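You operate a simulated robot arm through the tools that you are given. There is no shell and no other tool.

You are at the controls of a simulated robot arm. One attempt, no reset.

TASK
Clamp the short tube, brush the rust off its top and oil that patch.
Fine: clamp first, rust off before oil; use the wire brush, then the felt pad from the oil tin; put both back. Set down upright: wire brush, felt pad. A coat counts when it lies all over at full strength: go over it till it gets no stronger. What is to be rubbed or washed off counts as gone when no trace of it is left.

Only the result counts: the job must be done as asked and must still hold three seconds after the hand-in. Knocking over, shifting, dropping, spilling or breaking anything else fails it.

THE ROBOT
A 6-joint arm with a fingered hand, fixed in place. Base frame: the origin is on the floor under the middle of its stand, x ahead of it, y to its left, z up; the work surface is at about z = 850. Lengths are in mm, angles in degrees, forces in N, time in s.
With the tool pointing down near the work surface it reaches from about 300 to 820 mm from the base axis. Its first joint turns from -166.0 to 166.0 degrees. Payload 4 kg.
The TCP is the grasp point between the finger pads, 26 mm short of the fingertips. In the tool frame z runs along the fingers and y along their closing line. The gripper opens to 132 mm; its body begins 73 mm behind the TCP. The gripper is a hand of 5 fingers: y runs from the thumb to the fingers, the wrist lies at [0, 0, -239] in the tool frame, and closing takes about 1.5 s.
Orientation is told as [roll, pitch, yaw] about the base's x, y, z axes, in that order, counted from this pose: with the fingers straight down and closing along the base's y, the tool's x points along the base's -x, its y along +y and its z along -z.

THE INTERFACE
- The arm moves only by the tool drive_tool. Its arguments are lists of equal length, an entry for each row: "travel": the shift along the tool's x, y, z in units of 250 mm (1.0 is 250 mm), a list of three; "angular": the turn, a rotation vector about the tool's x, y, z in units of 120 degrees (1.0 is 120 degrees), a list of three. In form: {"travel": [[x, y, z], ...], "angular": [[ax, ay, az], ...]}. A call has 1 to 20 rows; each row is the pose to reach, as a shift and turn from the pose commanded when the call began, along the tool's axes at that moment. "jaw" is the gripper command, from -1 (fully open) to 1 (shut), values between in proportion, set as the call begins (left out, the last holds). A call with a number of a shift or a turn outside -1 to 1 is refused whole. Each row takes 0.2 s and may step no farther than 50 mm and 8.6 degrees from the row before; otherwise, or with a gripper value out of range, the whole call is refused. A pose out of reach is approached as far as the arm can. The call stops where the force on the tool passes 60 N (or 10 N more than at its start, if that is more) or the arm is blocked; 0.2 s more then pass. Each finger travels about 45 mm/s and halts on what it meets, pressing with about 24 N; the grip force reading is that of the motor and also rises with nothing between the fingers. The clock runs only during rows and for 0.2 s after the last one: add rows that repeat a pose to give the fingers time. It gives the time, the measured TCP pose, the force on the tool (base axes), the opening and the grip force at its end, in the units of the frame above (readings bear some noise), with the torque about the TCP (base axes, N m) and any sound that the robot's microphone picked up.
- Cameras (640 x 400 px; columns grow to the right, rows downward): "scene" is fixed at [40.9, -644.2, 1478]; the picture's right is [0.85, -0.53, 0.00], its down [-0.18, -0.28, -0.94] and it looks along [0.50, 0.80, -0.33] (base axes); focal length 369 px, centre (320, 200). "wrist" rides on the gripper at [84, 2, -97] in the tool frame; the picture's right is [-0.02, 1.00, 0.00], its down [-0.75, -0.02, -0.66] and it looks along [-0.66, -0.01, 0.75] (tool axes); focal length 270 px, centre (320, 200). There is no depth. A picture from a camera that has moved, and an enlarged one, comes with that camera's place and axes in the base frame and with its lens. The place of the scene camera against the robot may be out by one fixed shift of up to 25 mm in any direction.
- grab_frame(camera): a new picture of that camera. The clock stands still meanwhile.
- curl_fingers(finger1, finger2, finger3, finger4, thumb_bend): sets how far each is bent, from 0 (flat) to 1 (curled in); at 0.3 the hand is open as for a grip, at 0.7 the pads meet at the TCP. One left out holds its place. A second passes; each finger stops where it meets its share of the squeeze, and holds until it gets a number again. A gripper value or a shape takes the hand back. It gives what a move gives, with no picture; readings hold the bend of each and the force on the fingers (four entries, about 0 where the hand has none), thumb and palm.
- grasp_type(shape): the hand has 5 fingers and takes this shape, open, in about a second: jaw (thumb against the fingers, like two jaws); tri (thumb and two fingers); tip (a fingertip pinch); poke (one finger out to press); point (the index stretched); flat (the hand flat); cup (the hand cupped); fist (a fist). The gripper value then closes the fingers along that shape, each until it touches; the sizes above hold for jaw. It gives what a move gives, with no picture.
- enlarge(camera, box): a new picture of the part [left, top, right, bottom] of that camera's present view, enlarged. The clock stands still meanwhile.
- job_done(): hands the job in; it is judged then, once.

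Places have to be worked out from the pictures, the camera data and where the tool is seen. Open the gripper and draw the arm clear of the work before you hand the job in, unless the task says otherwise.

The tools are called after "Call:" as a command line: name --argument value ..., lists and objects as JSON in quotes. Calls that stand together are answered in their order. drive_tool: Moves the arm, as the interface text tells. Its arguments: {"type":"object","properties":{"travel":{"type":"array","items":{"type":"array","items":{"type":"number"}}},"angular":{"type":"array","items":{"type":"array","items":{"type":"number"}}},"jaw":{"type":"number"}},"required":["travel","angular"]} The other tools are called the same way: grasp_type (shape) gives the hand a shape; curl_fingers (finger1, finger2, finger3, finger4, thumb_bend) moves the fingers one by one; grab_frame (camera) takes a picture; enlarge (camera, box) takes an enlarged picture of a part of a camera's view; job_done () hands the job in.

At the start:

```text
clock: 0.0
eef_pos: [408.0, 257.2, 1228.1]
ee_rot: [0.0, 0.0, 0.0]
wrist_force: [-0.3, 0.4, 0.3]
ft_torque: [-0.01, 0.02, 0.03]
finger_gap: 131.9
gripper_force: 0.1
shape: jaw
bend: [0.3, 0.3, 0.3, 0.3, 0.3]
finger forces: [0.0, 0.0, 0.0, 0.0, 0.0, 0.0]
```

scene: 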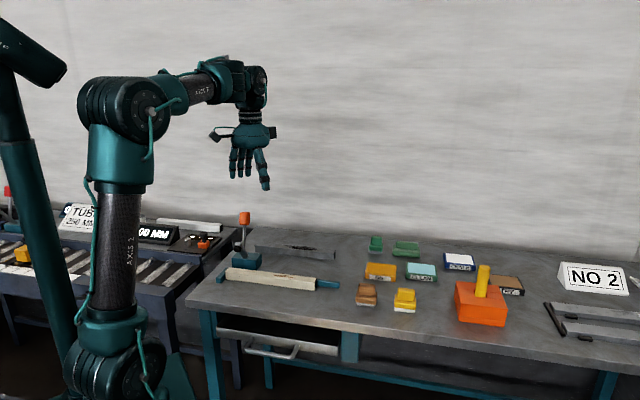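
wrist: 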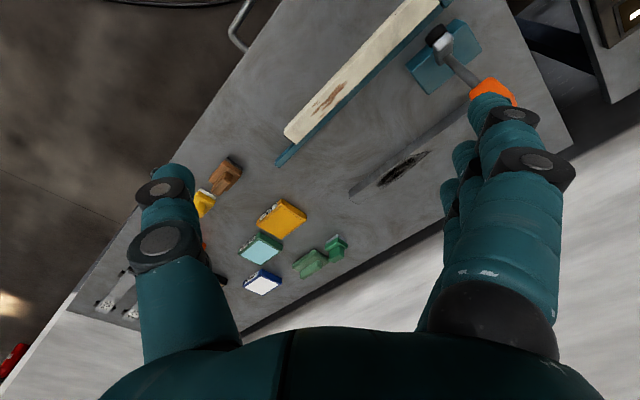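

I start by looking closely at the scene; the first pictures show a bench with a tube or bar, a lever clamp, tins and pads. I take enlarged views to identify the objects.

Call:
enlarge --camera "scene" --box '[190, 200, 350, 300]'

Call:
enlarge --camera "scene" --box '[340, 220, 500, 320]'

Call:
enlarge --camera "scene" --box '[0, 180, 240, 330]'

Call:
enlarge --camera "scene" --box '[440, 240, 640, 365]'

Call:
enlarge --camera "wrist" --box '[180, 140, 380, 300]'

Call:
enlarge --camera "wrist" --box '[260, 0, 580, 200]'

```text
4.00 times, centred on (270, 250) of scene
camera zoom: at [40.9, -644.2, 1478.0], right [0.85, -0.53, 0.0], down [-0.18, -0.28, -0.94], along [0.5, 0.8, -0.33], focal length 1476 px, centre (520, 0)
```

zoom: 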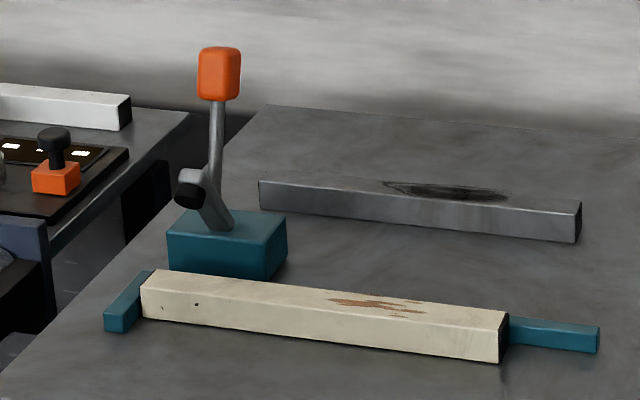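

```text
4.00 times, centred on (420, 270) of scene
camera zoom: at [40.9, -644.2, 1478.0], right [0.85, -0.53, 0.0], down [-0.18, -0.28, -0.94], along [0.5, 0.8, -0.33], focal length 1476 px, centre (-80, -80)
```

zoom: 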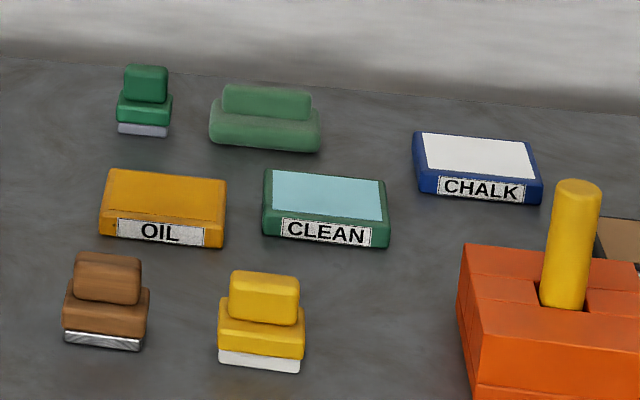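

```text
2.67 times, centred on (120, 255) of scene
camera zoom: at [40.9, -644.2, 1478.0], right [0.85, -0.53, 0.0], down [-0.18, -0.28, -0.94], along [0.5, 0.8, -0.33], focal length 984 px, centre (853, 53)
```

zoom: 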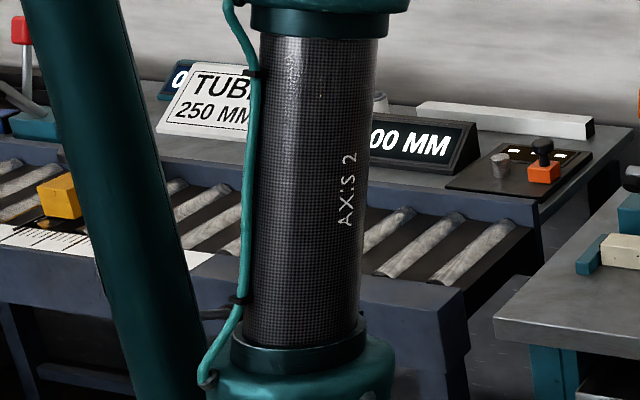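

```text
3.20 times, centred on (540, 302) of scene
camera zoom: at [40.9, -644.2, 1478.0], right [0.85, -0.53, 0.0], down [-0.18, -0.28, -0.94], along [0.5, 0.8, -0.33], focal length 1181 px, centre (-384, -128)
```

zoom: 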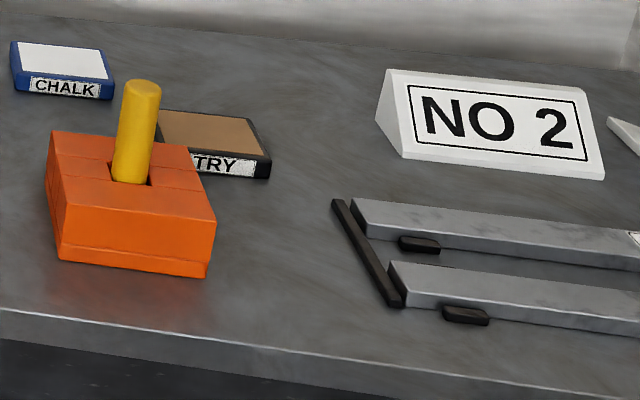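

```text
2.50 times, centred on (280, 220) of wrist
camera zoom: at [322.6, 258.8, 1325.1], right [0.02, 1.0, 0.0], down [0.75, -0.02, 0.66], along [0.66, -0.01, -0.75], focal length 676 px, centre (420, 150)
```

zoom: 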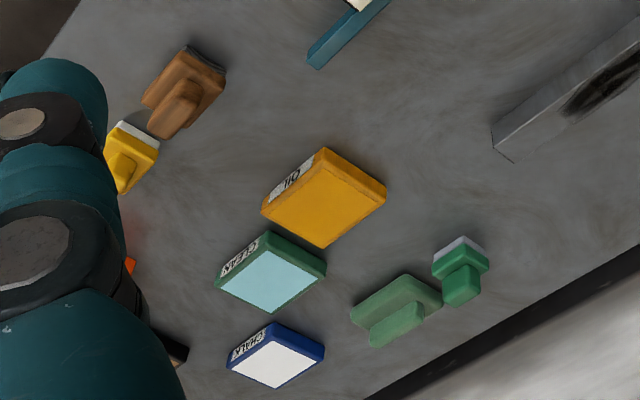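

```text
2.00 times, centred on (420, 100) of wrist
camera zoom: at [322.6, 258.8, 1325.1], right [0.02, 1.0, 0.0], down [0.75, -0.02, 0.66], along [0.66, -0.01, -0.75], focal length 541 px, centre (120, 400)
```

zoom: 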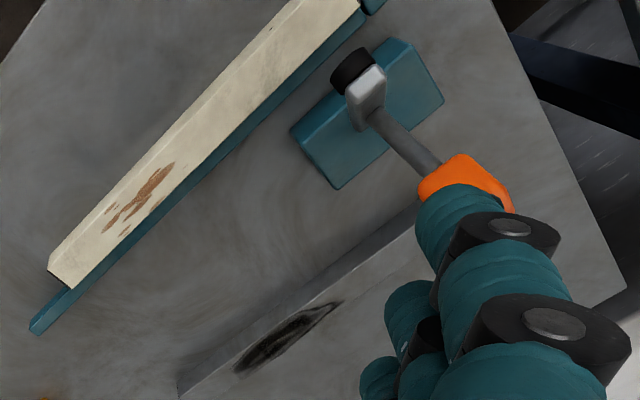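

The cream tube with the brown rust patch lies in a fixture (end stop and back rail) next to a lever clamp, with the brown wire brush, yellow felt pad and OIL tin to the right of it. I tilt the hand about 41° so that the wrist camera looks straight down, for measuring.

Call:
drive_tool --travel '[[0, 0, 0], [0, 0, 0], [0, 0, 0], [0, 0, 0], [0, 0, 0], [0, 0, 0]]' --angular '[[0, 0.0688, 0], [0, 0.1376, 0], [0, 0.2064, 0], [0, 0.2752, 0], [0, 0.344, 0], [0, 0.344, 0]]'

Call:
grab_frame --camera "wrist"

Call:
grab_frame --camera "scene"

```text
clock: 1.4
eef_pos: [368.5, 215.7, 1127.3]
ee_rot: [-0.1, 41.0, 0.0]
wrist_force: [1.1, 0.7, -0.8]
ft_torque: [-0.01, 0.01, 0.02]
finger_gap: 131.6
gripper_force: 0.0
shape: jaw
bend: [0.3, 0.3, 0.3, 0.3, 0.3]
finger forces: [0.0, 0.0, 0.1, 0.0, 0.0, 0.0]
out of reach, approached as far as the arm can: row 3, 4, 5, 6
```

```text
taken
camera wrist: at [369.0, 217.5, 1256.0], right [0.01, 1.0, -0.01], down [1.0, -0.01, 0.0], along [0.0, -0.01, -1.0], focal length 270 px, centre (320, 200)
```

wrist: 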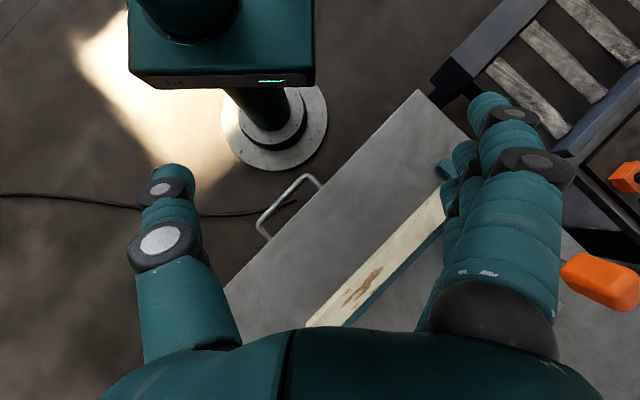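

```text
taken
```

scene: 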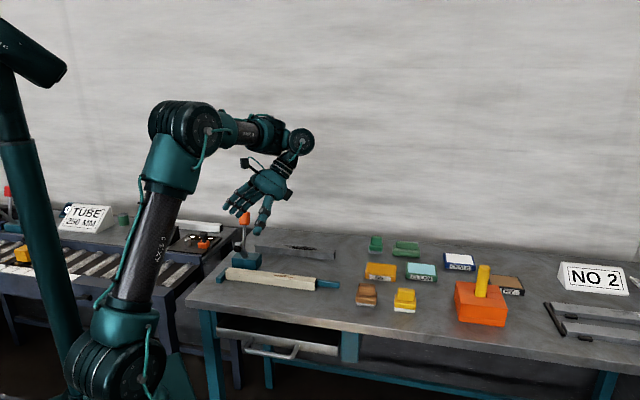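

The handle of the clamp reaches about z≈1040 and the tilted view is mostly hidden by the hand. I turn back to straight down and see which pose the shifts count from.

Call:
drive_tool --travel '[[0, 0, 0], [0, 0, 0], [0, 0, 0], [0, 0, 0], [0, 0, 0], [0, 0, 0]]' --angular '[[0, -0.0688, 0], [0, -0.1376, 0], [0, -0.2064, 0], [0, -0.2752, 0], [0, -0.344, 0], [0, -0.344, 0]]'

```text
clock: 2.8
eef_pos: [404.2, 193.7, 1155.7]
ee_rot: [-5.1, 11.4, -0.2]
wrist_force: [1.1, 0.4, -0.1]
ft_torque: [0.0, -0.02, -0.01]
finger_gap: 132.0
gripper_force: 0.1
shape: jaw
bend: [0.3, 0.3, 0.3, 0.3, 0.3]
finger forces: [0.0, 0.1, 0.0, 0.1, 0.1, 0.1]
out of reach, approached as far as the arm can: row 3, 4, 5, 6
```

The arm stopped short again, so I send a zero move to learn what the commanded pose is now.

Call:
drive_tool --travel '[[0, 0, 0], [0, 0, 0]]' --angular '[[0, 0, 0], [0, 0, 0]]'

```text
clock: 3.4
eef_pos: [404.0, 194.9, 1156.4]
ee_rot: [-5.1, 11.5, -0.1]
wrist_force: [-0.5, -0.4, -1.0]
ft_torque: [0.01, 0.01, 0.01]
finger_gap: 131.7
gripper_force: 0.1
shape: jaw
bend: [0.3, 0.3, 0.3, 0.3, 0.3]
finger forces: [0.1, 0.1, 0.1, 0.0, 0.1, 0.1]
```

Shifts count from the pose actually reached. I level the hand and move out to about (420, 300, 1150).

Call:
drive_tool --travel '[[-0.0225, 0.1397, -0.0088], [-0.045, 0.2795, -0.0176], [-0.0676, 0.4192, -0.0264], [-0.0676, 0.4192, -0.0264]]' --angular '[[-0.0142, -0.0319, 0.0014], [-0.0283, -0.0639, 0.0029], [-0.0425, -0.0958, 0.0043], [-0.0425, -0.0958, 0.0043]]'

```text
clock: 4.4
eef_pos: [453.6, 291.0, 1174.3]
ee_rot: [-3.6, -0.8, -0.2]
wrist_force: [0.4, 0.1, -0.6]
ft_torque: [0.0, 0.03, 0.02]
finger_gap: 132.0
gripper_force: 0.1
shape: jaw
bend: [0.3, 0.3, 0.3, 0.3, 0.3]
finger forces: [0.0, 0.0, 0.0, 0.0, 0.1, 0.0]
out of reach, approached as far as the arm can: row 1, 2, 3, 4
```

Still limited by reach in this near-high region. I go slightly outwards and lower while leveling.

Call:
drive_tool --travel '[[-0.032, 0.0068, 0.108], [-0.064, 0.0136, 0.216], [-0.064, 0.0136, 0.216]]' --angular '[[-0.015, 0.0033, -0.0008], [-0.03, 0.0067, -0.0017], [-0.03, 0.0067, -0.0017]]'

```text
clock: 5.2
eef_pos: [436.0, 303.4, 1095.0]
ee_rot: [3.6, 0.8, 0.1]
wrist_force: [-0.1, -1.3, -0.1]
ft_torque: [-0.01, -0.01, -0.01]
finger_gap: 132.0
gripper_force: 0.1
shape: jaw
bend: [0.3, 0.3, 0.3, 0.3, 0.3]
finger forces: [0.1, 0.1, 0.0, 0.0, 0.1, 0.1]
out of reach, approached as far as the arm can: row 1
```

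I check with a zero move whether the arm is still lagging behind its command.

Call:
drive_tool --travel '[[0, 0, 0], [0, 0, 0], [0, 0, 0]]' --angular '[[0, 0, 0], [0, 0, 0], [0, 0, 0]]'

Call:
grab_frame --camera "wrist"

Call:
grab_frame --camera "scene"

```text
clock: 6.0
eef_pos: [436.8, 302.3, 1094.6]
ee_rot: [3.6, 0.8, 0.1]
wrist_force: [-0.4, 0.4, 0.0]
ft_torque: [0.02, -0.01, -0.02]
finger_gap: 131.7
gripper_force: 0.0
shape: jaw
bend: [0.3, 0.3, 0.3, 0.3, 0.3]
finger forces: [0.0, 0.0, 0.0, 0.1, 0.1, 0.0]
```

```text
taken
camera wrist: at [353.4, 298.7, 1193.2], right [0.02, 1.0, 0.06], down [0.76, -0.06, 0.64], along [0.65, 0.03, -0.76], focal length 270 px, centre (320, 200)
```

wrist: 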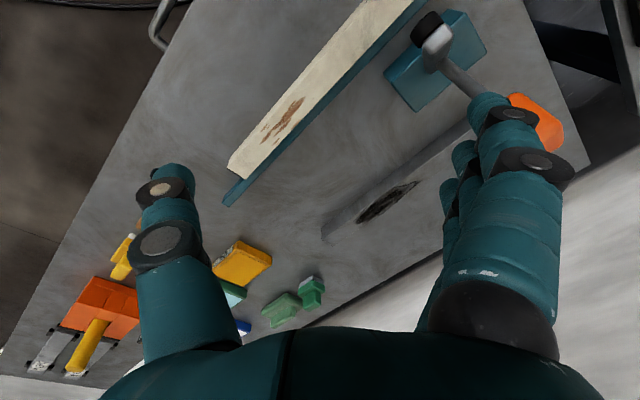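

```text
taken
```

scene: 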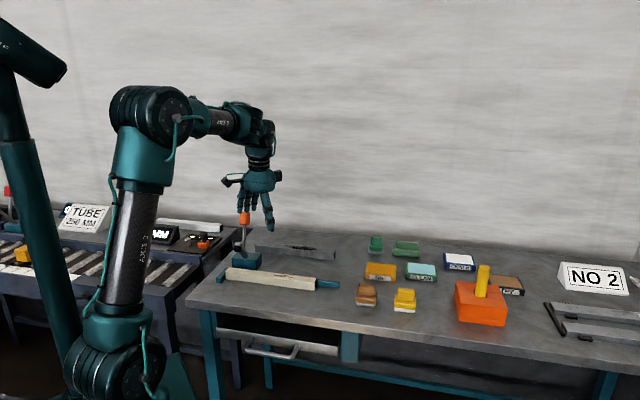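

The arm is settled at (437, 302, 1095) and the wrist view shows the fixture well. I enlarge the clamp, the tube and the tools for measuring.

Call:
enlarge --camera "wrist" --box '[370, 0, 530, 100]'

Call:
enlarge --camera "wrist" --box '[210, 0, 434, 140]'

Call:
enlarge --camera "wrist" --box '[210, 80, 434, 220]'

```text
4.00 times, centred on (450, 50) of wrist
camera zoom: at [353.4, 298.7, 1193.2], right [0.02, 1.0, 0.06], down [0.76, -0.06, 0.64], along [0.65, 0.03, -0.76], focal length 1081 px, centre (-200, 800)
```

zoom: 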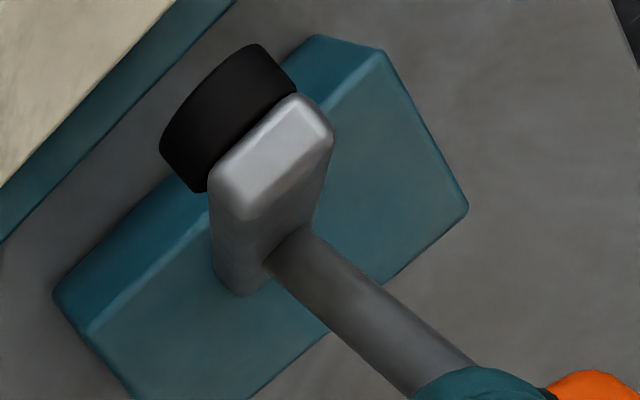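

```text
2.86 times, centred on (322, 70) of wrist
camera zoom: at [353.4, 298.7, 1193.2], right [0.02, 1.0, 0.06], down [0.76, -0.06, 0.64], along [0.65, 0.03, -0.76], focal length 772 px, centre (314, 571)
```

zoom: 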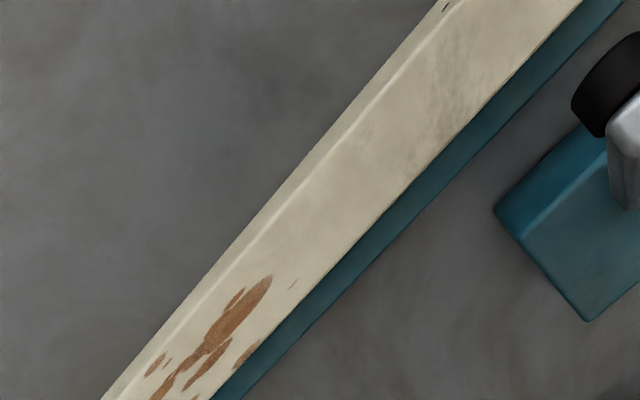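

```text
2.86 times, centred on (322, 150) of wrist
camera zoom: at [353.4, 298.7, 1193.2], right [0.02, 1.0, 0.06], down [0.76, -0.06, 0.64], along [0.65, 0.03, -0.76], focal length 772 px, centre (314, 343)
```

zoom: 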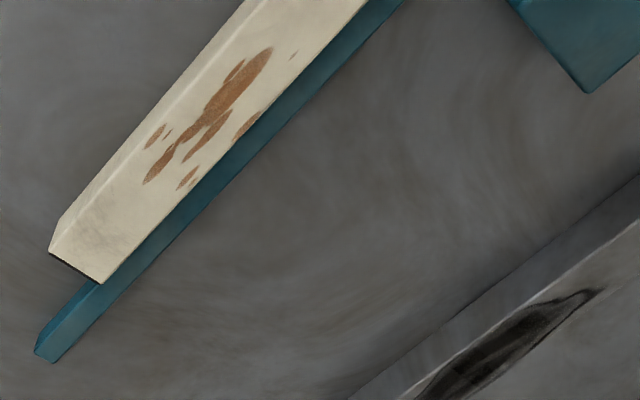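

I have the tube (v-axis at 45°, ~28 mm square, top near z≈877) and clamp block roughly located. I look at the clamp lever more closely from both cameras.

Call:
enlarge --camera "scene" --box '[210, 205, 290, 255]'

Call:
enlarge --camera "scene" --box '[210, 240, 290, 290]'

Call:
enlarge --camera "wrist" --box '[400, 0, 580, 160]'

```text
8.00 times, centred on (250, 230) of scene
camera zoom: at [40.9, -644.2, 1478.0], right [0.85, -0.53, 0.0], down [-0.18, -0.28, -0.94], along [0.5, 0.8, -0.33], focal length 2952 px, centre (880, -40)
```

zoom: 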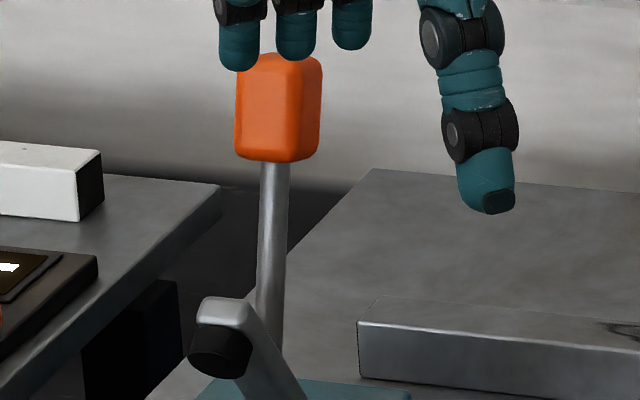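

```text
8.00 times, centred on (250, 265) of scene
camera zoom: at [40.9, -644.2, 1478.0], right [0.85, -0.53, 0.0], down [-0.18, -0.28, -0.94], along [0.5, 0.8, -0.33], focal length 2952 px, centre (880, -320)
```

zoom: 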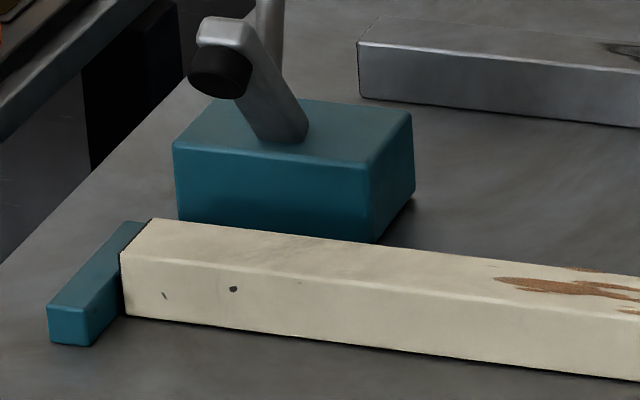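

```text
2.50 times, centred on (490, 80) of wrist
camera zoom: at [353.4, 298.7, 1193.2], right [0.02, 1.0, 0.06], down [0.76, -0.06, 0.64], along [0.65, 0.03, -0.76], focal length 676 px, centre (-105, 500)
```

zoom: 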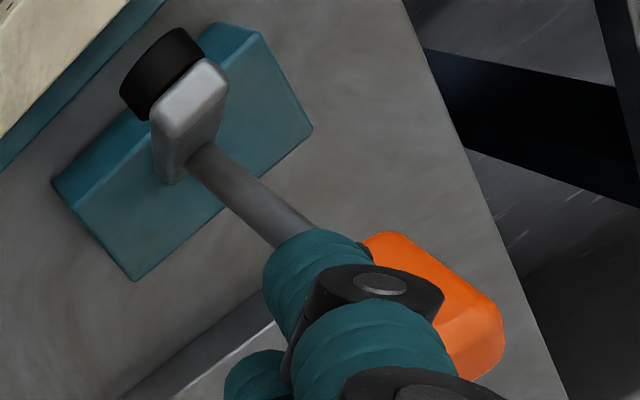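

The clamp arm leans about 45° toward the tube with a black foot on its end, and the orange handle stands up behind it. I move over by +y 100 and up 45 (levelled) for an unobstructed view of the handle.

Call:
drive_tool --travel '[[0.0008, 0.1368, -0.0515], [0.0017, 0.2737, -0.103], [0.0025, 0.4105, -0.1545], [0.0025, 0.4105, -0.1545]]' --angular '[[0.01, -0.0022, 0.0003], [0.02, -0.0045, 0.0005], [0.03, -0.0067, 0.0008], [0.03, -0.0067, 0.0008]]'

Call:
grab_frame --camera "wrist"

Call:
enlarge --camera "wrist" --box '[240, 0, 440, 160]'

Call:
enlarge --camera "scene" --box '[210, 205, 290, 255]'

```text
clock: 7.0
eef_pos: [437.4, 403.2, 1140.4]
ee_rot: [0.0, 0.0, 0.0]
wrist_force: [-0.3, 0.0, -0.1]
ft_torque: [0.02, -0.01, 0.0]
finger_gap: 131.8
gripper_force: 0.0
shape: jaw
bend: [0.3, 0.3, 0.3, 0.3, 0.3]
finger forces: [0.0, 0.1, 0.0, 0.0, 0.0, 0.0]
```

```text
taken
camera wrist: at [352.2, 405.0, 1238.1], right [0.02, 1.0, 0.0], down [0.75, -0.02, 0.66], along [0.66, -0.01, -0.75], focal length 270 px, centre (320, 200)
```

wrist: 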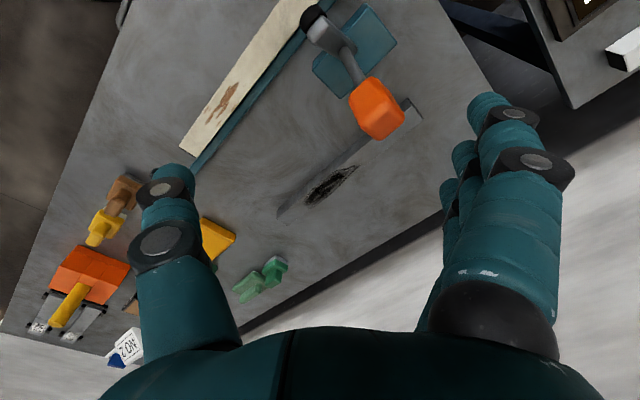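

```text
2.50 times, centred on (340, 80) of wrist
camera zoom: at [352.2, 405.0, 1238.1], right [0.02, 1.0, 0.0], down [0.75, -0.02, 0.66], along [0.66, -0.01, -0.75], focal length 676 px, centre (270, 500)
```

zoom: 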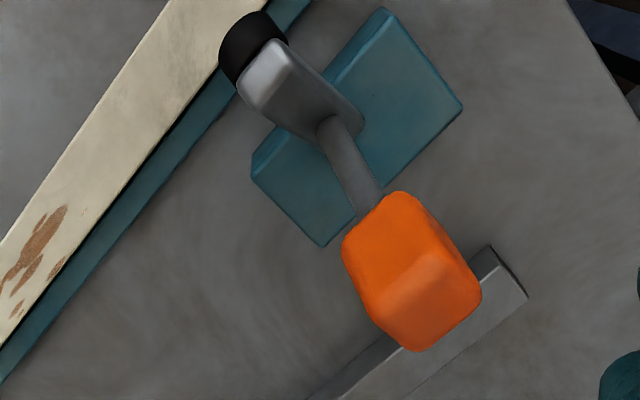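

```text
8.00 times, centred on (250, 230) of scene
camera zoom: at [40.9, -644.2, 1478.0], right [0.85, -0.53, 0.0], down [-0.18, -0.28, -0.94], along [0.5, 0.8, -0.33], focal length 2952 px, centre (880, -40)
```

zoom: 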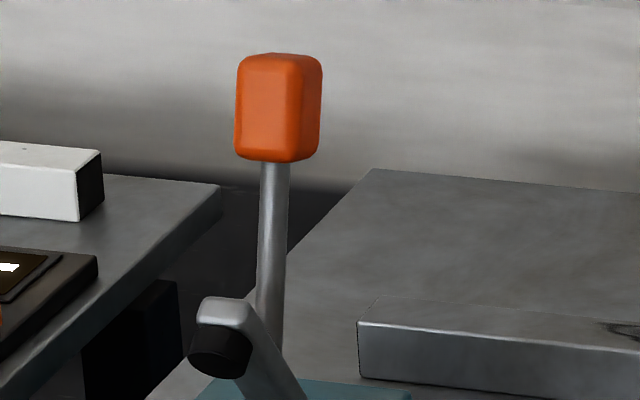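

The handle top is triangulated at about (446, 451, 1040), the arm end at (400, 404, 950), so the pivot is near v≈620, z≈890 and the foot will land on the tube's midline. I check the two tubes' marks and lengths to be sure which is the "short tube" with rust.

Call:
enlarge --camera "wrist" --box '[260, 80, 440, 240]'

Call:
enlarge --camera "wrist" --box '[160, 0, 400, 180]'

Call:
enlarge --camera "scene" --box '[250, 230, 346, 290]'

Call:
enlarge --camera "scene" --box '[520, 250, 640, 350]'

```text
2.50 times, centred on (350, 160) of wrist
camera zoom: at [352.2, 405.0, 1238.1], right [0.02, 1.0, 0.0], down [0.75, -0.02, 0.66], along [0.66, -0.01, -0.75], focal length 676 px, centre (245, 300)
```

zoom: 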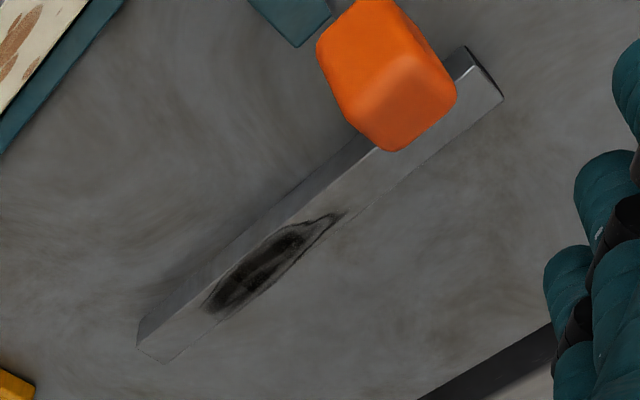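

```text
2.22 times, centred on (280, 90) of wrist
camera zoom: at [352.2, 405.0, 1238.1], right [0.02, 1.0, 0.0], down [0.75, -0.02, 0.66], along [0.66, -0.01, -0.75], focal length 601 px, centre (409, 444)
```

zoom: 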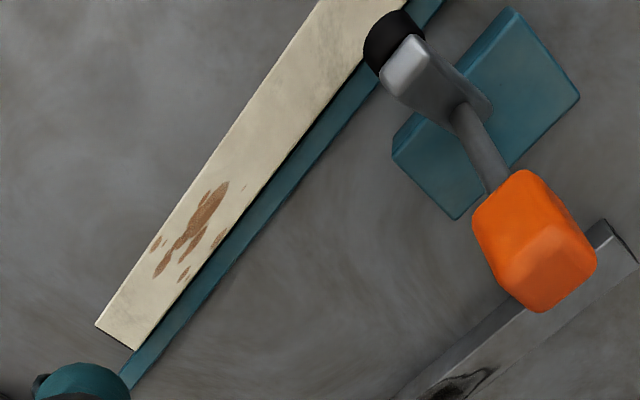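

```text
6.67 times, centred on (298, 260) of scene
camera zoom: at [40.9, -644.2, 1478.0], right [0.85, -0.53, 0.0], down [-0.18, -0.28, -0.94], along [0.5, 0.8, -0.33], focal length 2460 px, centre (467, -200)
```

zoom: 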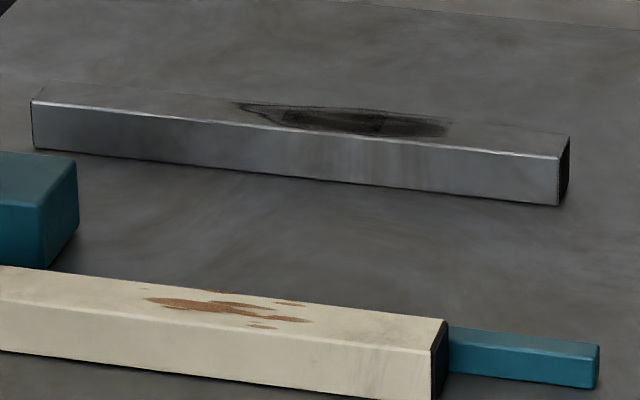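

```text
4.00 times, centred on (580, 300) of scene
camera zoom: at [40.9, -644.2, 1478.0], right [0.85, -0.53, 0.0], down [-0.18, -0.28, -0.94], along [0.5, 0.8, -0.33], focal length 1476 px, centre (-720, -200)
```

zoom: 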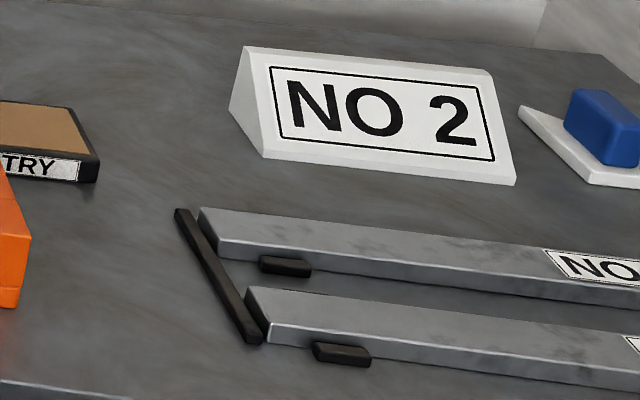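

The cream tube in the fixture carries the brown rust (the grey one has black soot), so it is the one to clamp. I turn the hand by yaw +45° above the clamp handle so it can grip across the lever's pivot axis.

Call:
drive_tool --travel '[[-0.006, 0.032, 0], [-0.012, 0.063, 0], [-0.018, 0.095, 0], [-0.024, 0.127, 0], [-0.03, 0.158, 0], [-0.036, 0.19, 0], [-0.036, 0.19, 0]]' --angular '[[0, 0, -0.0625], [0, 0, -0.125], [0, 0, -0.1875], [0, 0, -0.25], [0, 0, -0.3125], [0, 0, -0.375], [0, 0, -0.375]]'

Call:
grab_frame --camera "wrist"

Call:
grab_frame --camera "scene"

```text
clock: 8.6
eef_pos: [445.9, 452.0, 1140.8]
ee_rot: [0.0, 0.0, 45.0]
wrist_force: [0.4, -0.5, 0.1]
ft_torque: [0.0, -0.02, 0.03]
finger_gap: 132.4
gripper_force: 0.0
shape: jaw
bend: [0.3, 0.3, 0.3, 0.3, 0.3]
finger forces: [0.0, 0.0, 0.0, 0.1, 0.0, 0.0]
```

```text
taken
camera wrist: at [384.6, 392.0, 1237.8], right [-0.69, 0.72, 0.0], down [0.54, 0.52, 0.66], along [0.47, 0.46, -0.75], focal length 270 px, centre (320, 200)
```

wrist: 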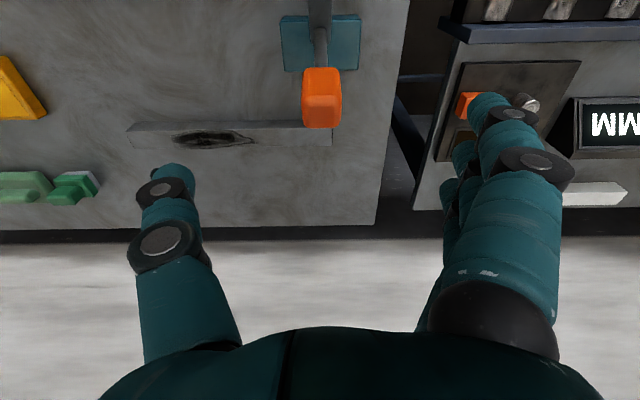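

```text
taken
```

scene: 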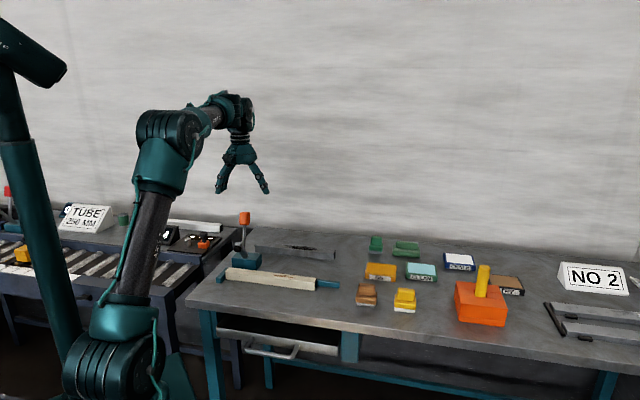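

The hand is now above the handle and aligned with the fixture; I enlarge the handle to check centring.

Call:
enlarge --camera "wrist" --box '[260, 0, 380, 150]'

```text
2.67 times, centred on (320, 75) of wrist
camera zoom: at [384.6, 392.0, 1237.8], right [-0.69, 0.72, 0.0], down [0.54, 0.52, 0.66], along [0.47, 0.46, -0.75], focal length 721 px, centre (320, 533)
```

zoom: 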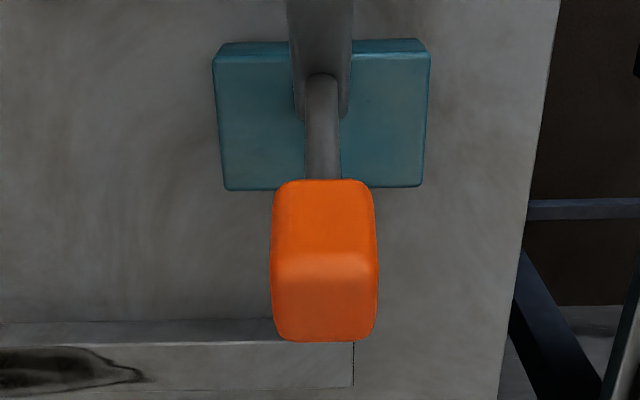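

The handle (≈30×26×45 mm) is centred under the hand. I descend 122 mm so the pads straddle it.

Call:
drive_tool --travel '[[0, 0, 0.14], [0, 0, 0.28], [0, 0, 0.4], [0, 0, 0.488], [0, 0, 0.488]]' --angular '[[0, 0, 0], [0, 0, 0], [0, 0, 0], [0, 0, 0], [0, 0, 0]]' --jaw -1

Call:
grab_frame --camera "wrist"

Call:
enlarge --camera "scene" --box '[190, 150, 310, 260]'

```text
clock: 9.8
eef_pos: [446.2, 451.3, 1019.2]
ee_rot: [0.0, 0.0, 45.1]
wrist_force: [-0.1, -0.1, 0.3]
ft_torque: [-0.03, -0.01, 0.04]
finger_gap: 131.9
gripper_force: 0.1
shape: jaw
bend: [0.3, 0.3, 0.3, 0.3, 0.3]
finger forces: [0.0, 0.1, 0.0, 0.0, 0.1, 0.1]
```

```text
taken
camera wrist: at [384.6, 391.7, 1115.5], right [-0.69, 0.72, 0.0], down [0.54, 0.52, 0.66], along [0.47, 0.46, -0.75], focal length 270 px, centre (320, 200)
```

wrist: 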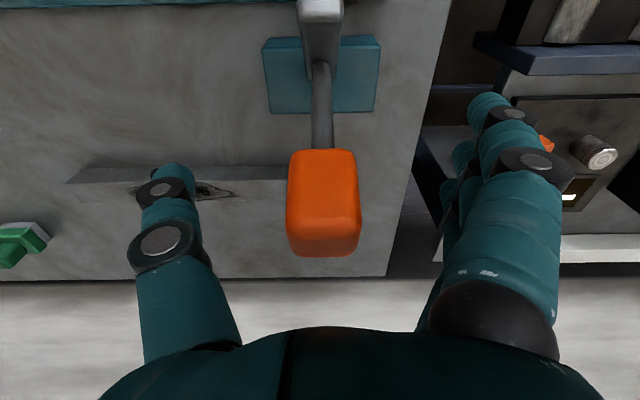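

```text
3.64 times, centred on (250, 205) of scene
camera zoom: at [40.9, -644.2, 1478.0], right [0.85, -0.53, 0.0], down [-0.18, -0.28, -0.94], along [0.5, 0.8, -0.33], focal length 1342 px, centre (574, 182)
```

zoom: 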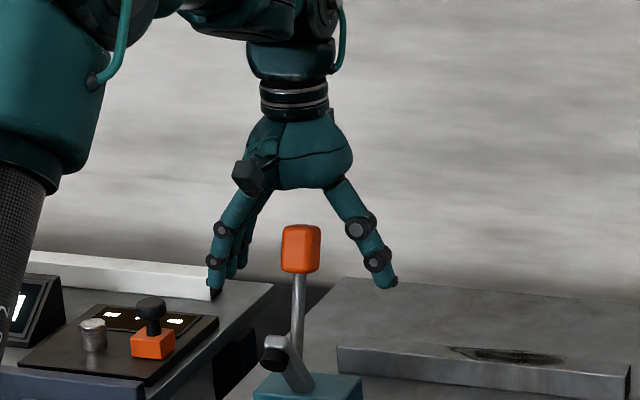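

The handle sits between thumb and fingers at the TCP. I close the jaw and wait.

Call:
drive_tool --travel '[[0, 0, 0], [0, 0, 0], [0, 0, 0], [0, 0, 0], [0, 0, 0], [0, 0, 0], [0, 0, 0], [0, 0, 0]]' --angular '[[0, 0, 0], [0, 0, 0], [0, 0, 0], [0, 0, 0], [0, 0, 0], [0, 0, 0], [0, 0, 0], [0, 0, 0]]' --jaw 1

Call:
grab_frame --camera "wrist"

```text
clock: 11.6
eef_pos: [446.8, 450.2, 1018.1]
ee_rot: [-0.1, 0.1, 45.0]
wrist_force: [4.1, -2.0, -2.7]
ft_torque: [-0.05, -0.06, -0.03]
finger_gap: 10.1
gripper_force: 13.1
shape: jaw
bend: [0.64, 0.73, 0.7, 0.64, 0.7]
finger forces: [0.0, 3.1, 2.6, 0.1, 10.3, 0.0]
```

```text
taken
camera wrist: at [385.1, 391.5, 1115.5], right [-0.69, 0.72, 0.0], down [0.54, 0.52, 0.66], along [0.48, 0.45, -0.75], focal length 270 px, centre (320, 200)
```

wrist: 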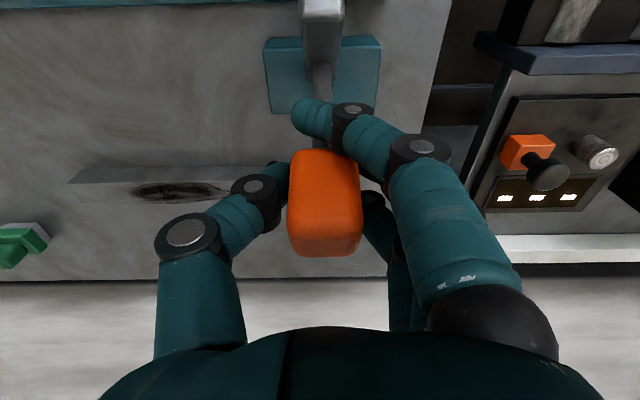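

The handle is held (fingers 2–3 and thumb pressing, the others caging it). I swing it along the lever arc toward the tube, first about 25°, tilting the hand a little with it.

Call:
drive_tool --travel '[[0.028, 0, -0.003], [0.057, 0, -0.004], [0.102, 0, -0.001], [0.147, 0, 0.004], [0.191, 0, 0.014], [0.234, 0, 0.027]]' --angular '[[0, -0.015, 0], [0, -0.03, 0], [0, -0.05, 0], [0, -0.07, 0], [0, -0.09, 0], [0, -0.11, 0]]'

Call:
grab_frame --camera "wrist"

Call:
enlarge --camera "scene" --box '[190, 180, 310, 280]'

```text
clock: 13.0
eef_pos: [404.1, 408.6, 1011.7]
ee_rot: [0.0, -13.1, 45.0]
wrist_force: [15.8, -11.2, -2.6]
ft_torque: [-0.09, -0.3, -0.08]
finger_gap: 8.7
gripper_force: 23.8
shape: jaw
bend: [0.66, 0.73, 0.72, 0.66, 0.72]
finger forces: [2.3, 5.2, 0.9, 0.0, 20.0, 0.0]
```

```text
taken
camera wrist: at [329.2, 335.6, 1086.9], right [-0.69, 0.72, 0.0], down [0.42, 0.4, 0.81], along [0.58, 0.56, -0.58], focal length 270 px, centre (320, 200)
```

wrist: 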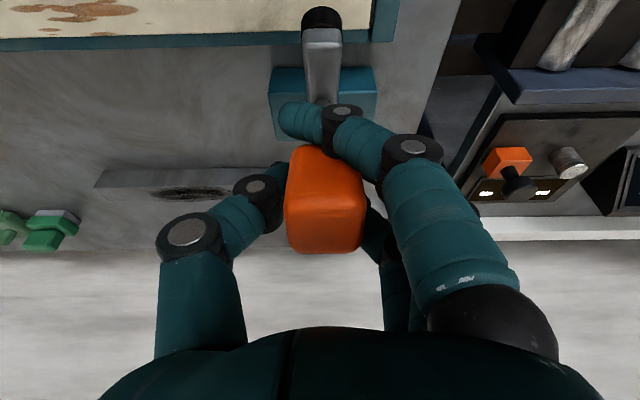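

```text
4.00 times, centred on (250, 230) of scene
camera zoom: at [40.9, -644.2, 1478.0], right [0.85, -0.53, 0.0], down [-0.18, -0.28, -0.94], along [0.5, 0.8, -0.33], focal length 1476 px, centre (600, 80)
```

zoom: 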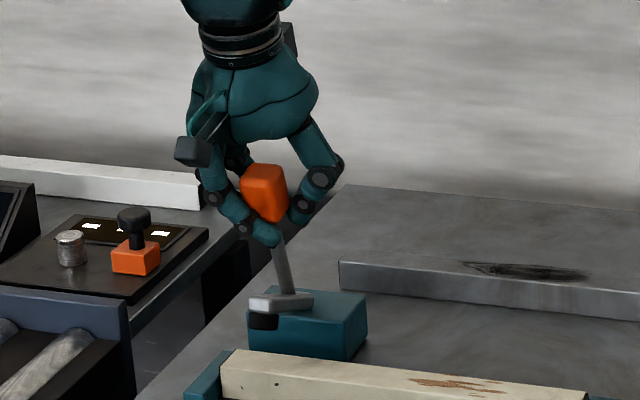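

The lever follows well; the foot is swinging down to the tube. I continue the arc until it meets resistance.

Call:
drive_tool --travel '[[0.0394, 0, 0.0068], [0.0832, 0, 0.018], [0.1256, 0, 0.0326], [0.1668, 0, 0.0512]]' --angular '[[0, -0.0208, 0], [0, -0.0417, 0], [0, -0.0625, 0], [0, -0.0833, 0]]'

Call:
grab_frame --camera "wrist"

Call:
enlarge --camera "scene" --box '[190, 190, 310, 290]'

```text
clock: 14.0
eef_pos: [378.4, 382.0, 990.4]
ee_rot: [0.0, -23.3, 44.9]
wrist_force: [21.1, -2.4, -3.3]
ft_torque: [0.32, -0.78, 0.07]
finger_gap: 8.1
gripper_force: 23.4
shape: jaw
bend: [0.65, 0.73, 0.72, 0.66, 0.72]
finger forces: [14.1, 5.9, 8.5, 0.1, 19.7, 0.1]
```

```text
taken
camera wrist: at [294.7, 301.2, 1045.3], right [-0.69, 0.72, 0.01], down [0.32, 0.29, 0.9], along [0.65, 0.63, -0.43], focal length 270 px, centre (320, 200)
```

wrist: 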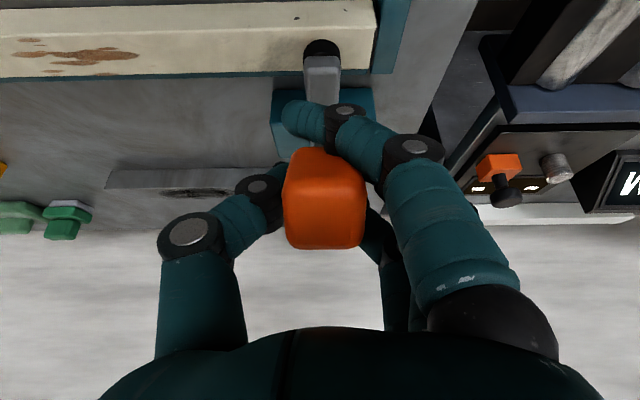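

```text
4.00 times, centred on (250, 240) of scene
camera zoom: at [40.9, -644.2, 1478.0], right [0.85, -0.53, 0.0], down [-0.18, -0.28, -0.94], along [0.5, 0.8, -0.33], focal length 1476 px, centre (600, 40)
```

zoom: 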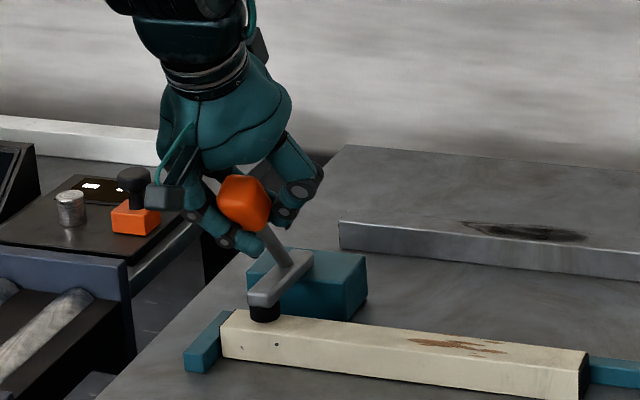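

The foot is close to or touching the tube top. I continue in small steps until it presses.

Call:
drive_tool --travel '[[0.015, 0, 0.005], [0.03, 0, 0.0098], [0.055, 0, 0.0194], [0.08, 0, 0.0304], [0.08, 0, 0.0304]]' --angular '[[0, -0.008, 0], [0, -0.016, 0], [0, -0.03, 0], [0, -0.045, 0], [0, -0.045, 0]]'

Call:
grab_frame --camera "wrist"

Call:
enlarge --camera "scene" --box '[190, 190, 310, 290]'

```text
clock: 15.0
eef_pos: [375.9, 378.6, 985.0]
ee_rot: [0.1, -29.4, 44.7]
wrist_force: [16.6, 0.1, 2.5]
ft_torque: [0.18, -0.04, -0.12]
finger_gap: 7.1
gripper_force: 23.8
shape: jaw
bend: [0.66, 0.73, 0.72, 0.66, 0.72]
finger forces: [2.8, 4.8, 12.6, 0.0, 19.5, 0.0]
stopped in row 4: the force on the tool passed its limit at 65 N (the readings are from after the stop); the commanded pose is now the measured one
```

```text
taken
camera wrist: at [287.6, 293.3, 1027.7], right [-0.69, 0.72, 0.01], down [0.25, 0.22, 0.94], along [0.68, 0.65, -0.33], focal length 270 px, centre (320, 200)
```

wrist: 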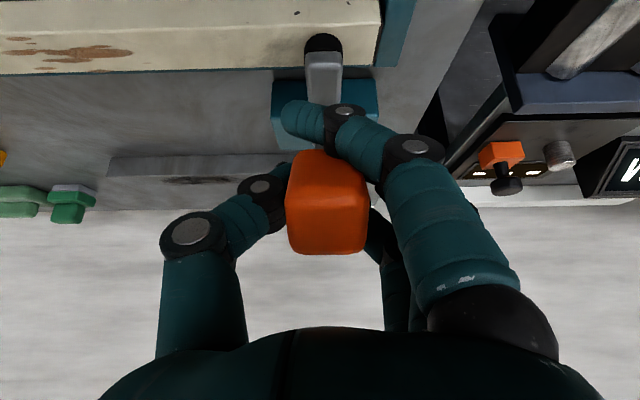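

```text
4.00 times, centred on (250, 240) of scene
camera zoom: at [40.9, -644.2, 1478.0], right [0.85, -0.53, 0.0], down [-0.18, -0.28, -0.94], along [0.5, 0.8, -0.33], focal length 1476 px, centre (600, 40)
```

zoom: 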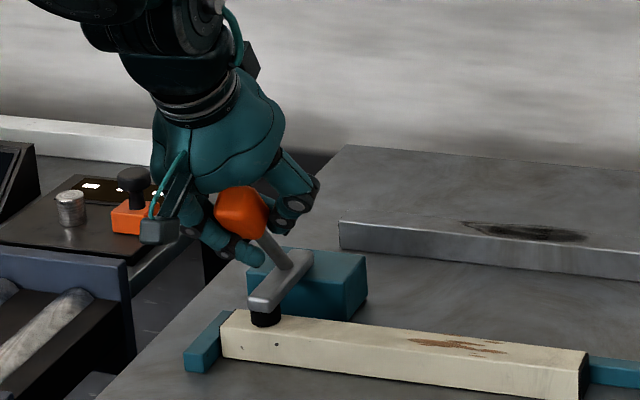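

The foot presses on the tube (65 N stop), so the lever is at its end. I open the fingers in place and see whether the lever stays.

Call:
drive_tool --travel '[[0, 0, 0], [0, 0, 0], [0, 0, 0], [0, 0, 0], [0, 0, 0], [0, 0, 0], [0, 0, 0], [0, 0, 0]]' --angular '[[0, 0, 0], [0, 0, 0], [0, 0, 0], [0, 0, 0], [0, 0, 0], [0, 0, 0], [0, 0, 0], [0, 0, 0]]' --jaw -1

Call:
grab_frame --camera "wrist"

Call:
enlarge --camera "scene" --box '[190, 190, 310, 290]'

```text
clock: 16.8
eef_pos: [372.0, 378.7, 983.9]
ee_rot: [0.1, -29.1, 44.8]
wrist_force: [0.7, -0.9, 0.5]
ft_torque: [0.01, 0.03, 0.01]
finger_gap: 131.7
gripper_force: 0.0
shape: jaw
bend: [0.3, 0.3, 0.3, 0.3, 0.3]
finger forces: [0.0, 0.0, 0.0, 0.0, 0.0, 0.0]
```

```text
taken
camera wrist: at [286.0, 293.2, 1027.3], right [-0.69, 0.72, 0.01], down [0.25, 0.23, 0.94], along [0.68, 0.66, -0.34], focal length 270 px, centre (320, 200)
```

wrist: 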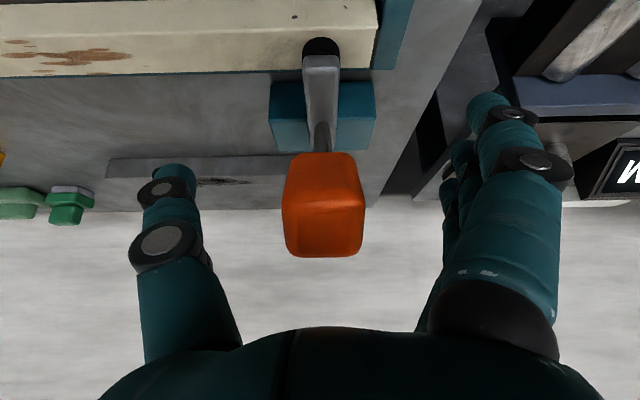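

```text
4.00 times, centred on (250, 240) of scene
camera zoom: at [40.9, -644.2, 1478.0], right [0.85, -0.53, 0.0], down [-0.18, -0.28, -0.94], along [0.5, 0.8, -0.33], focal length 1476 px, centre (600, 40)
```

zoom: 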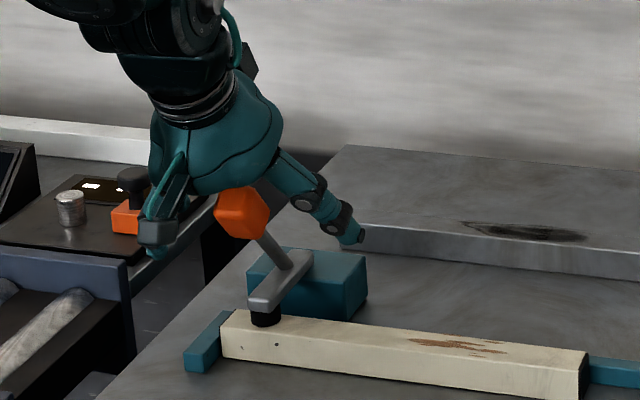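

The lever stays down with its foot on the tube. I lift straight up off the handle and level the hand.

Call:
drive_tool --travel '[[-0.068, 0, -0.1223], [-0.146, 0, -0.2621], [-0.214, 0, -0.3845], [-0.214, 0, -0.3845], [-0.214, 0, -0.3845], [-0.214, 0, -0.3845]]' --angular '[[0, 0, 0], [0, 0.05, 0], [0, 0.11, 0], [0, 0.175, 0], [0, 0.2425, 0], [0, 0.2425, 0]]'

Call:
grab_frame --camera "wrist"

Call:
enlarge --camera "scene" --box '[190, 190, 350, 310]'

```text
clock: 18.2
eef_pos: [373.4, 378.7, 1094.6]
ee_rot: [0.0, 0.2, 44.9]
wrist_force: [0.0, 0.5, -0.7]
ft_torque: [0.02, 0.02, 0.01]
finger_gap: 132.0
gripper_force: 0.0
shape: jaw
bend: [0.3, 0.3, 0.3, 0.3, 0.3]
finger forces: [0.1, 0.0, 0.0, 0.0, 0.0, 0.0]
```

```text
taken
camera wrist: at [312.2, 318.9, 1191.2], right [-0.69, 0.72, 0.0], down [0.55, 0.52, 0.66], along [0.47, 0.46, -0.75], focal length 270 px, centre (320, 200)
```

wrist: 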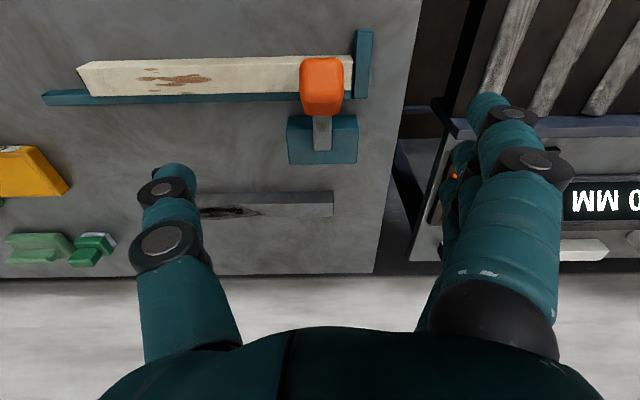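

```text
3.33 times, centred on (270, 250) of scene
camera zoom: at [40.9, -644.2, 1478.0], right [0.85, -0.53, 0.0], down [-0.18, -0.28, -0.94], along [0.5, 0.8, -0.33], focal length 1230 px, centre (487, 33)
```

zoom: 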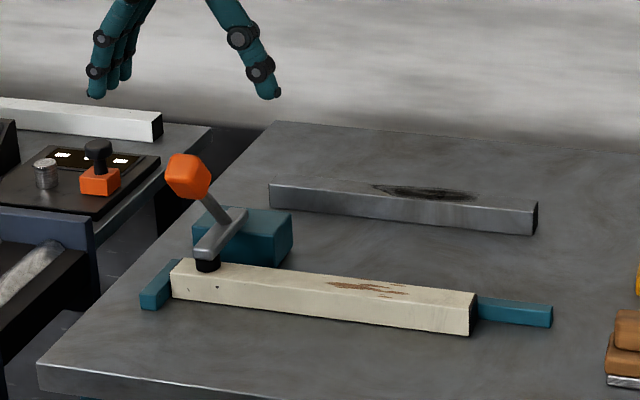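

The clamp holds down on the tube's left part. I zoom in to check that the tube still lies along the rail and against the stop.

Call:
enlarge --camera "wrist" --box '[30, 10, 390, 190]'

Call:
enlarge --camera "scene" --box '[210, 240, 340, 300]'

```text
1.78 times, centred on (210, 100) of wrist
camera zoom: at [312.2, 318.9, 1191.2], right [-0.69, 0.72, 0.0], down [0.55, 0.52, 0.66], along [0.47, 0.46, -0.75], focal length 480 px, centre (516, 378)
```

zoom: 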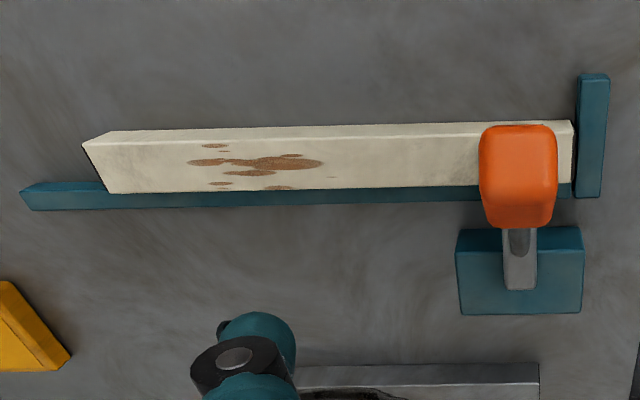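

```text
4.92 times, centred on (275, 270) of scene
camera zoom: at [40.9, -644.2, 1478.0], right [0.85, -0.53, 0.0], down [-0.18, -0.28, -0.94], along [0.5, 0.8, -0.33], focal length 1817 px, centre (542, -145)
```

zoom: 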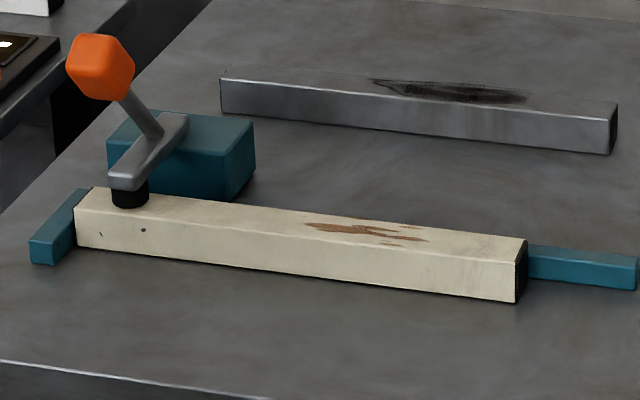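

Everything in the fixture is aligned; the rust patch spans u≈117–203, v≈529–556 (tube frame), centred at about (495, 269). I now travel to the tools on the right to view the brush and pad up close.

Call:
drive_tool --travel '[[0.037, -0.166, 0.006], [0.075, -0.332, 0.012], [0.112, -0.497, 0.018], [0.149, -0.663, 0.024], [0.187, -0.829, 0.03]]' --angular '[[0, 0, 0], [0, 0, 0], [0, 0, 0], [0, 0, 0], [0, 0, 0]]'

Call:
drive_tool --travel '[[0.037, -0.166, 0.006], [0.075, -0.332, 0.012], [0.112, -0.497, 0.018], [0.149, -0.663, 0.024], [0.187, -0.829, 0.03], [0.187, -0.829, 0.03]]' --angular '[[0, 0, 0], [0, 0, 0], [0, 0, 0], [0, 0, 0], [0, 0, 0], [0, 0, 0]]'

Call:
grab_frame --camera "wrist"

```text
clock: 19.4
eef_pos: [486.5, 197.3, 1086.2]
ee_rot: [0.0, -0.1, 44.9]
wrist_force: [-0.1, 0.5, 0.4]
ft_torque: [0.01, 0.01, 0.0]
finger_gap: 131.7
gripper_force: 0.1
shape: jaw
bend: [0.3, 0.3, 0.3, 0.3, 0.3]
finger forces: [0.0, 0.0, 0.1, 0.0, 0.1, 0.0]
```

```text
clock: 20.8
eef_pos: [599.3, 17.0, 1079.2]
ee_rot: [0.1, 0.0, 44.9]
wrist_force: [0.3, 0.3, -0.2]
ft_torque: [0.0, -0.02, 0.02]
finger_gap: 131.7
gripper_force: 0.1
shape: jaw
bend: [0.3, 0.3, 0.3, 0.3, 0.3]
finger forces: [0.0, 0.0, 0.1, 0.1, 0.0, 0.0]
```

```text
taken
camera wrist: at [538.5, -41.7, 1175.2], right [-0.69, 0.72, 0.0], down [0.54, 0.52, 0.66], along [0.48, 0.46, -0.75], focal length 270 px, centre (320, 200)
```

wrist: 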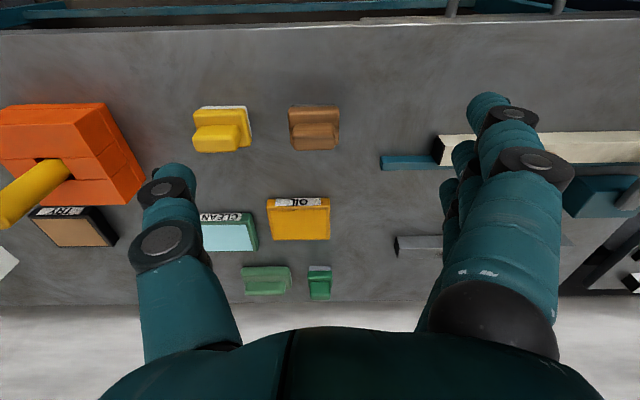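

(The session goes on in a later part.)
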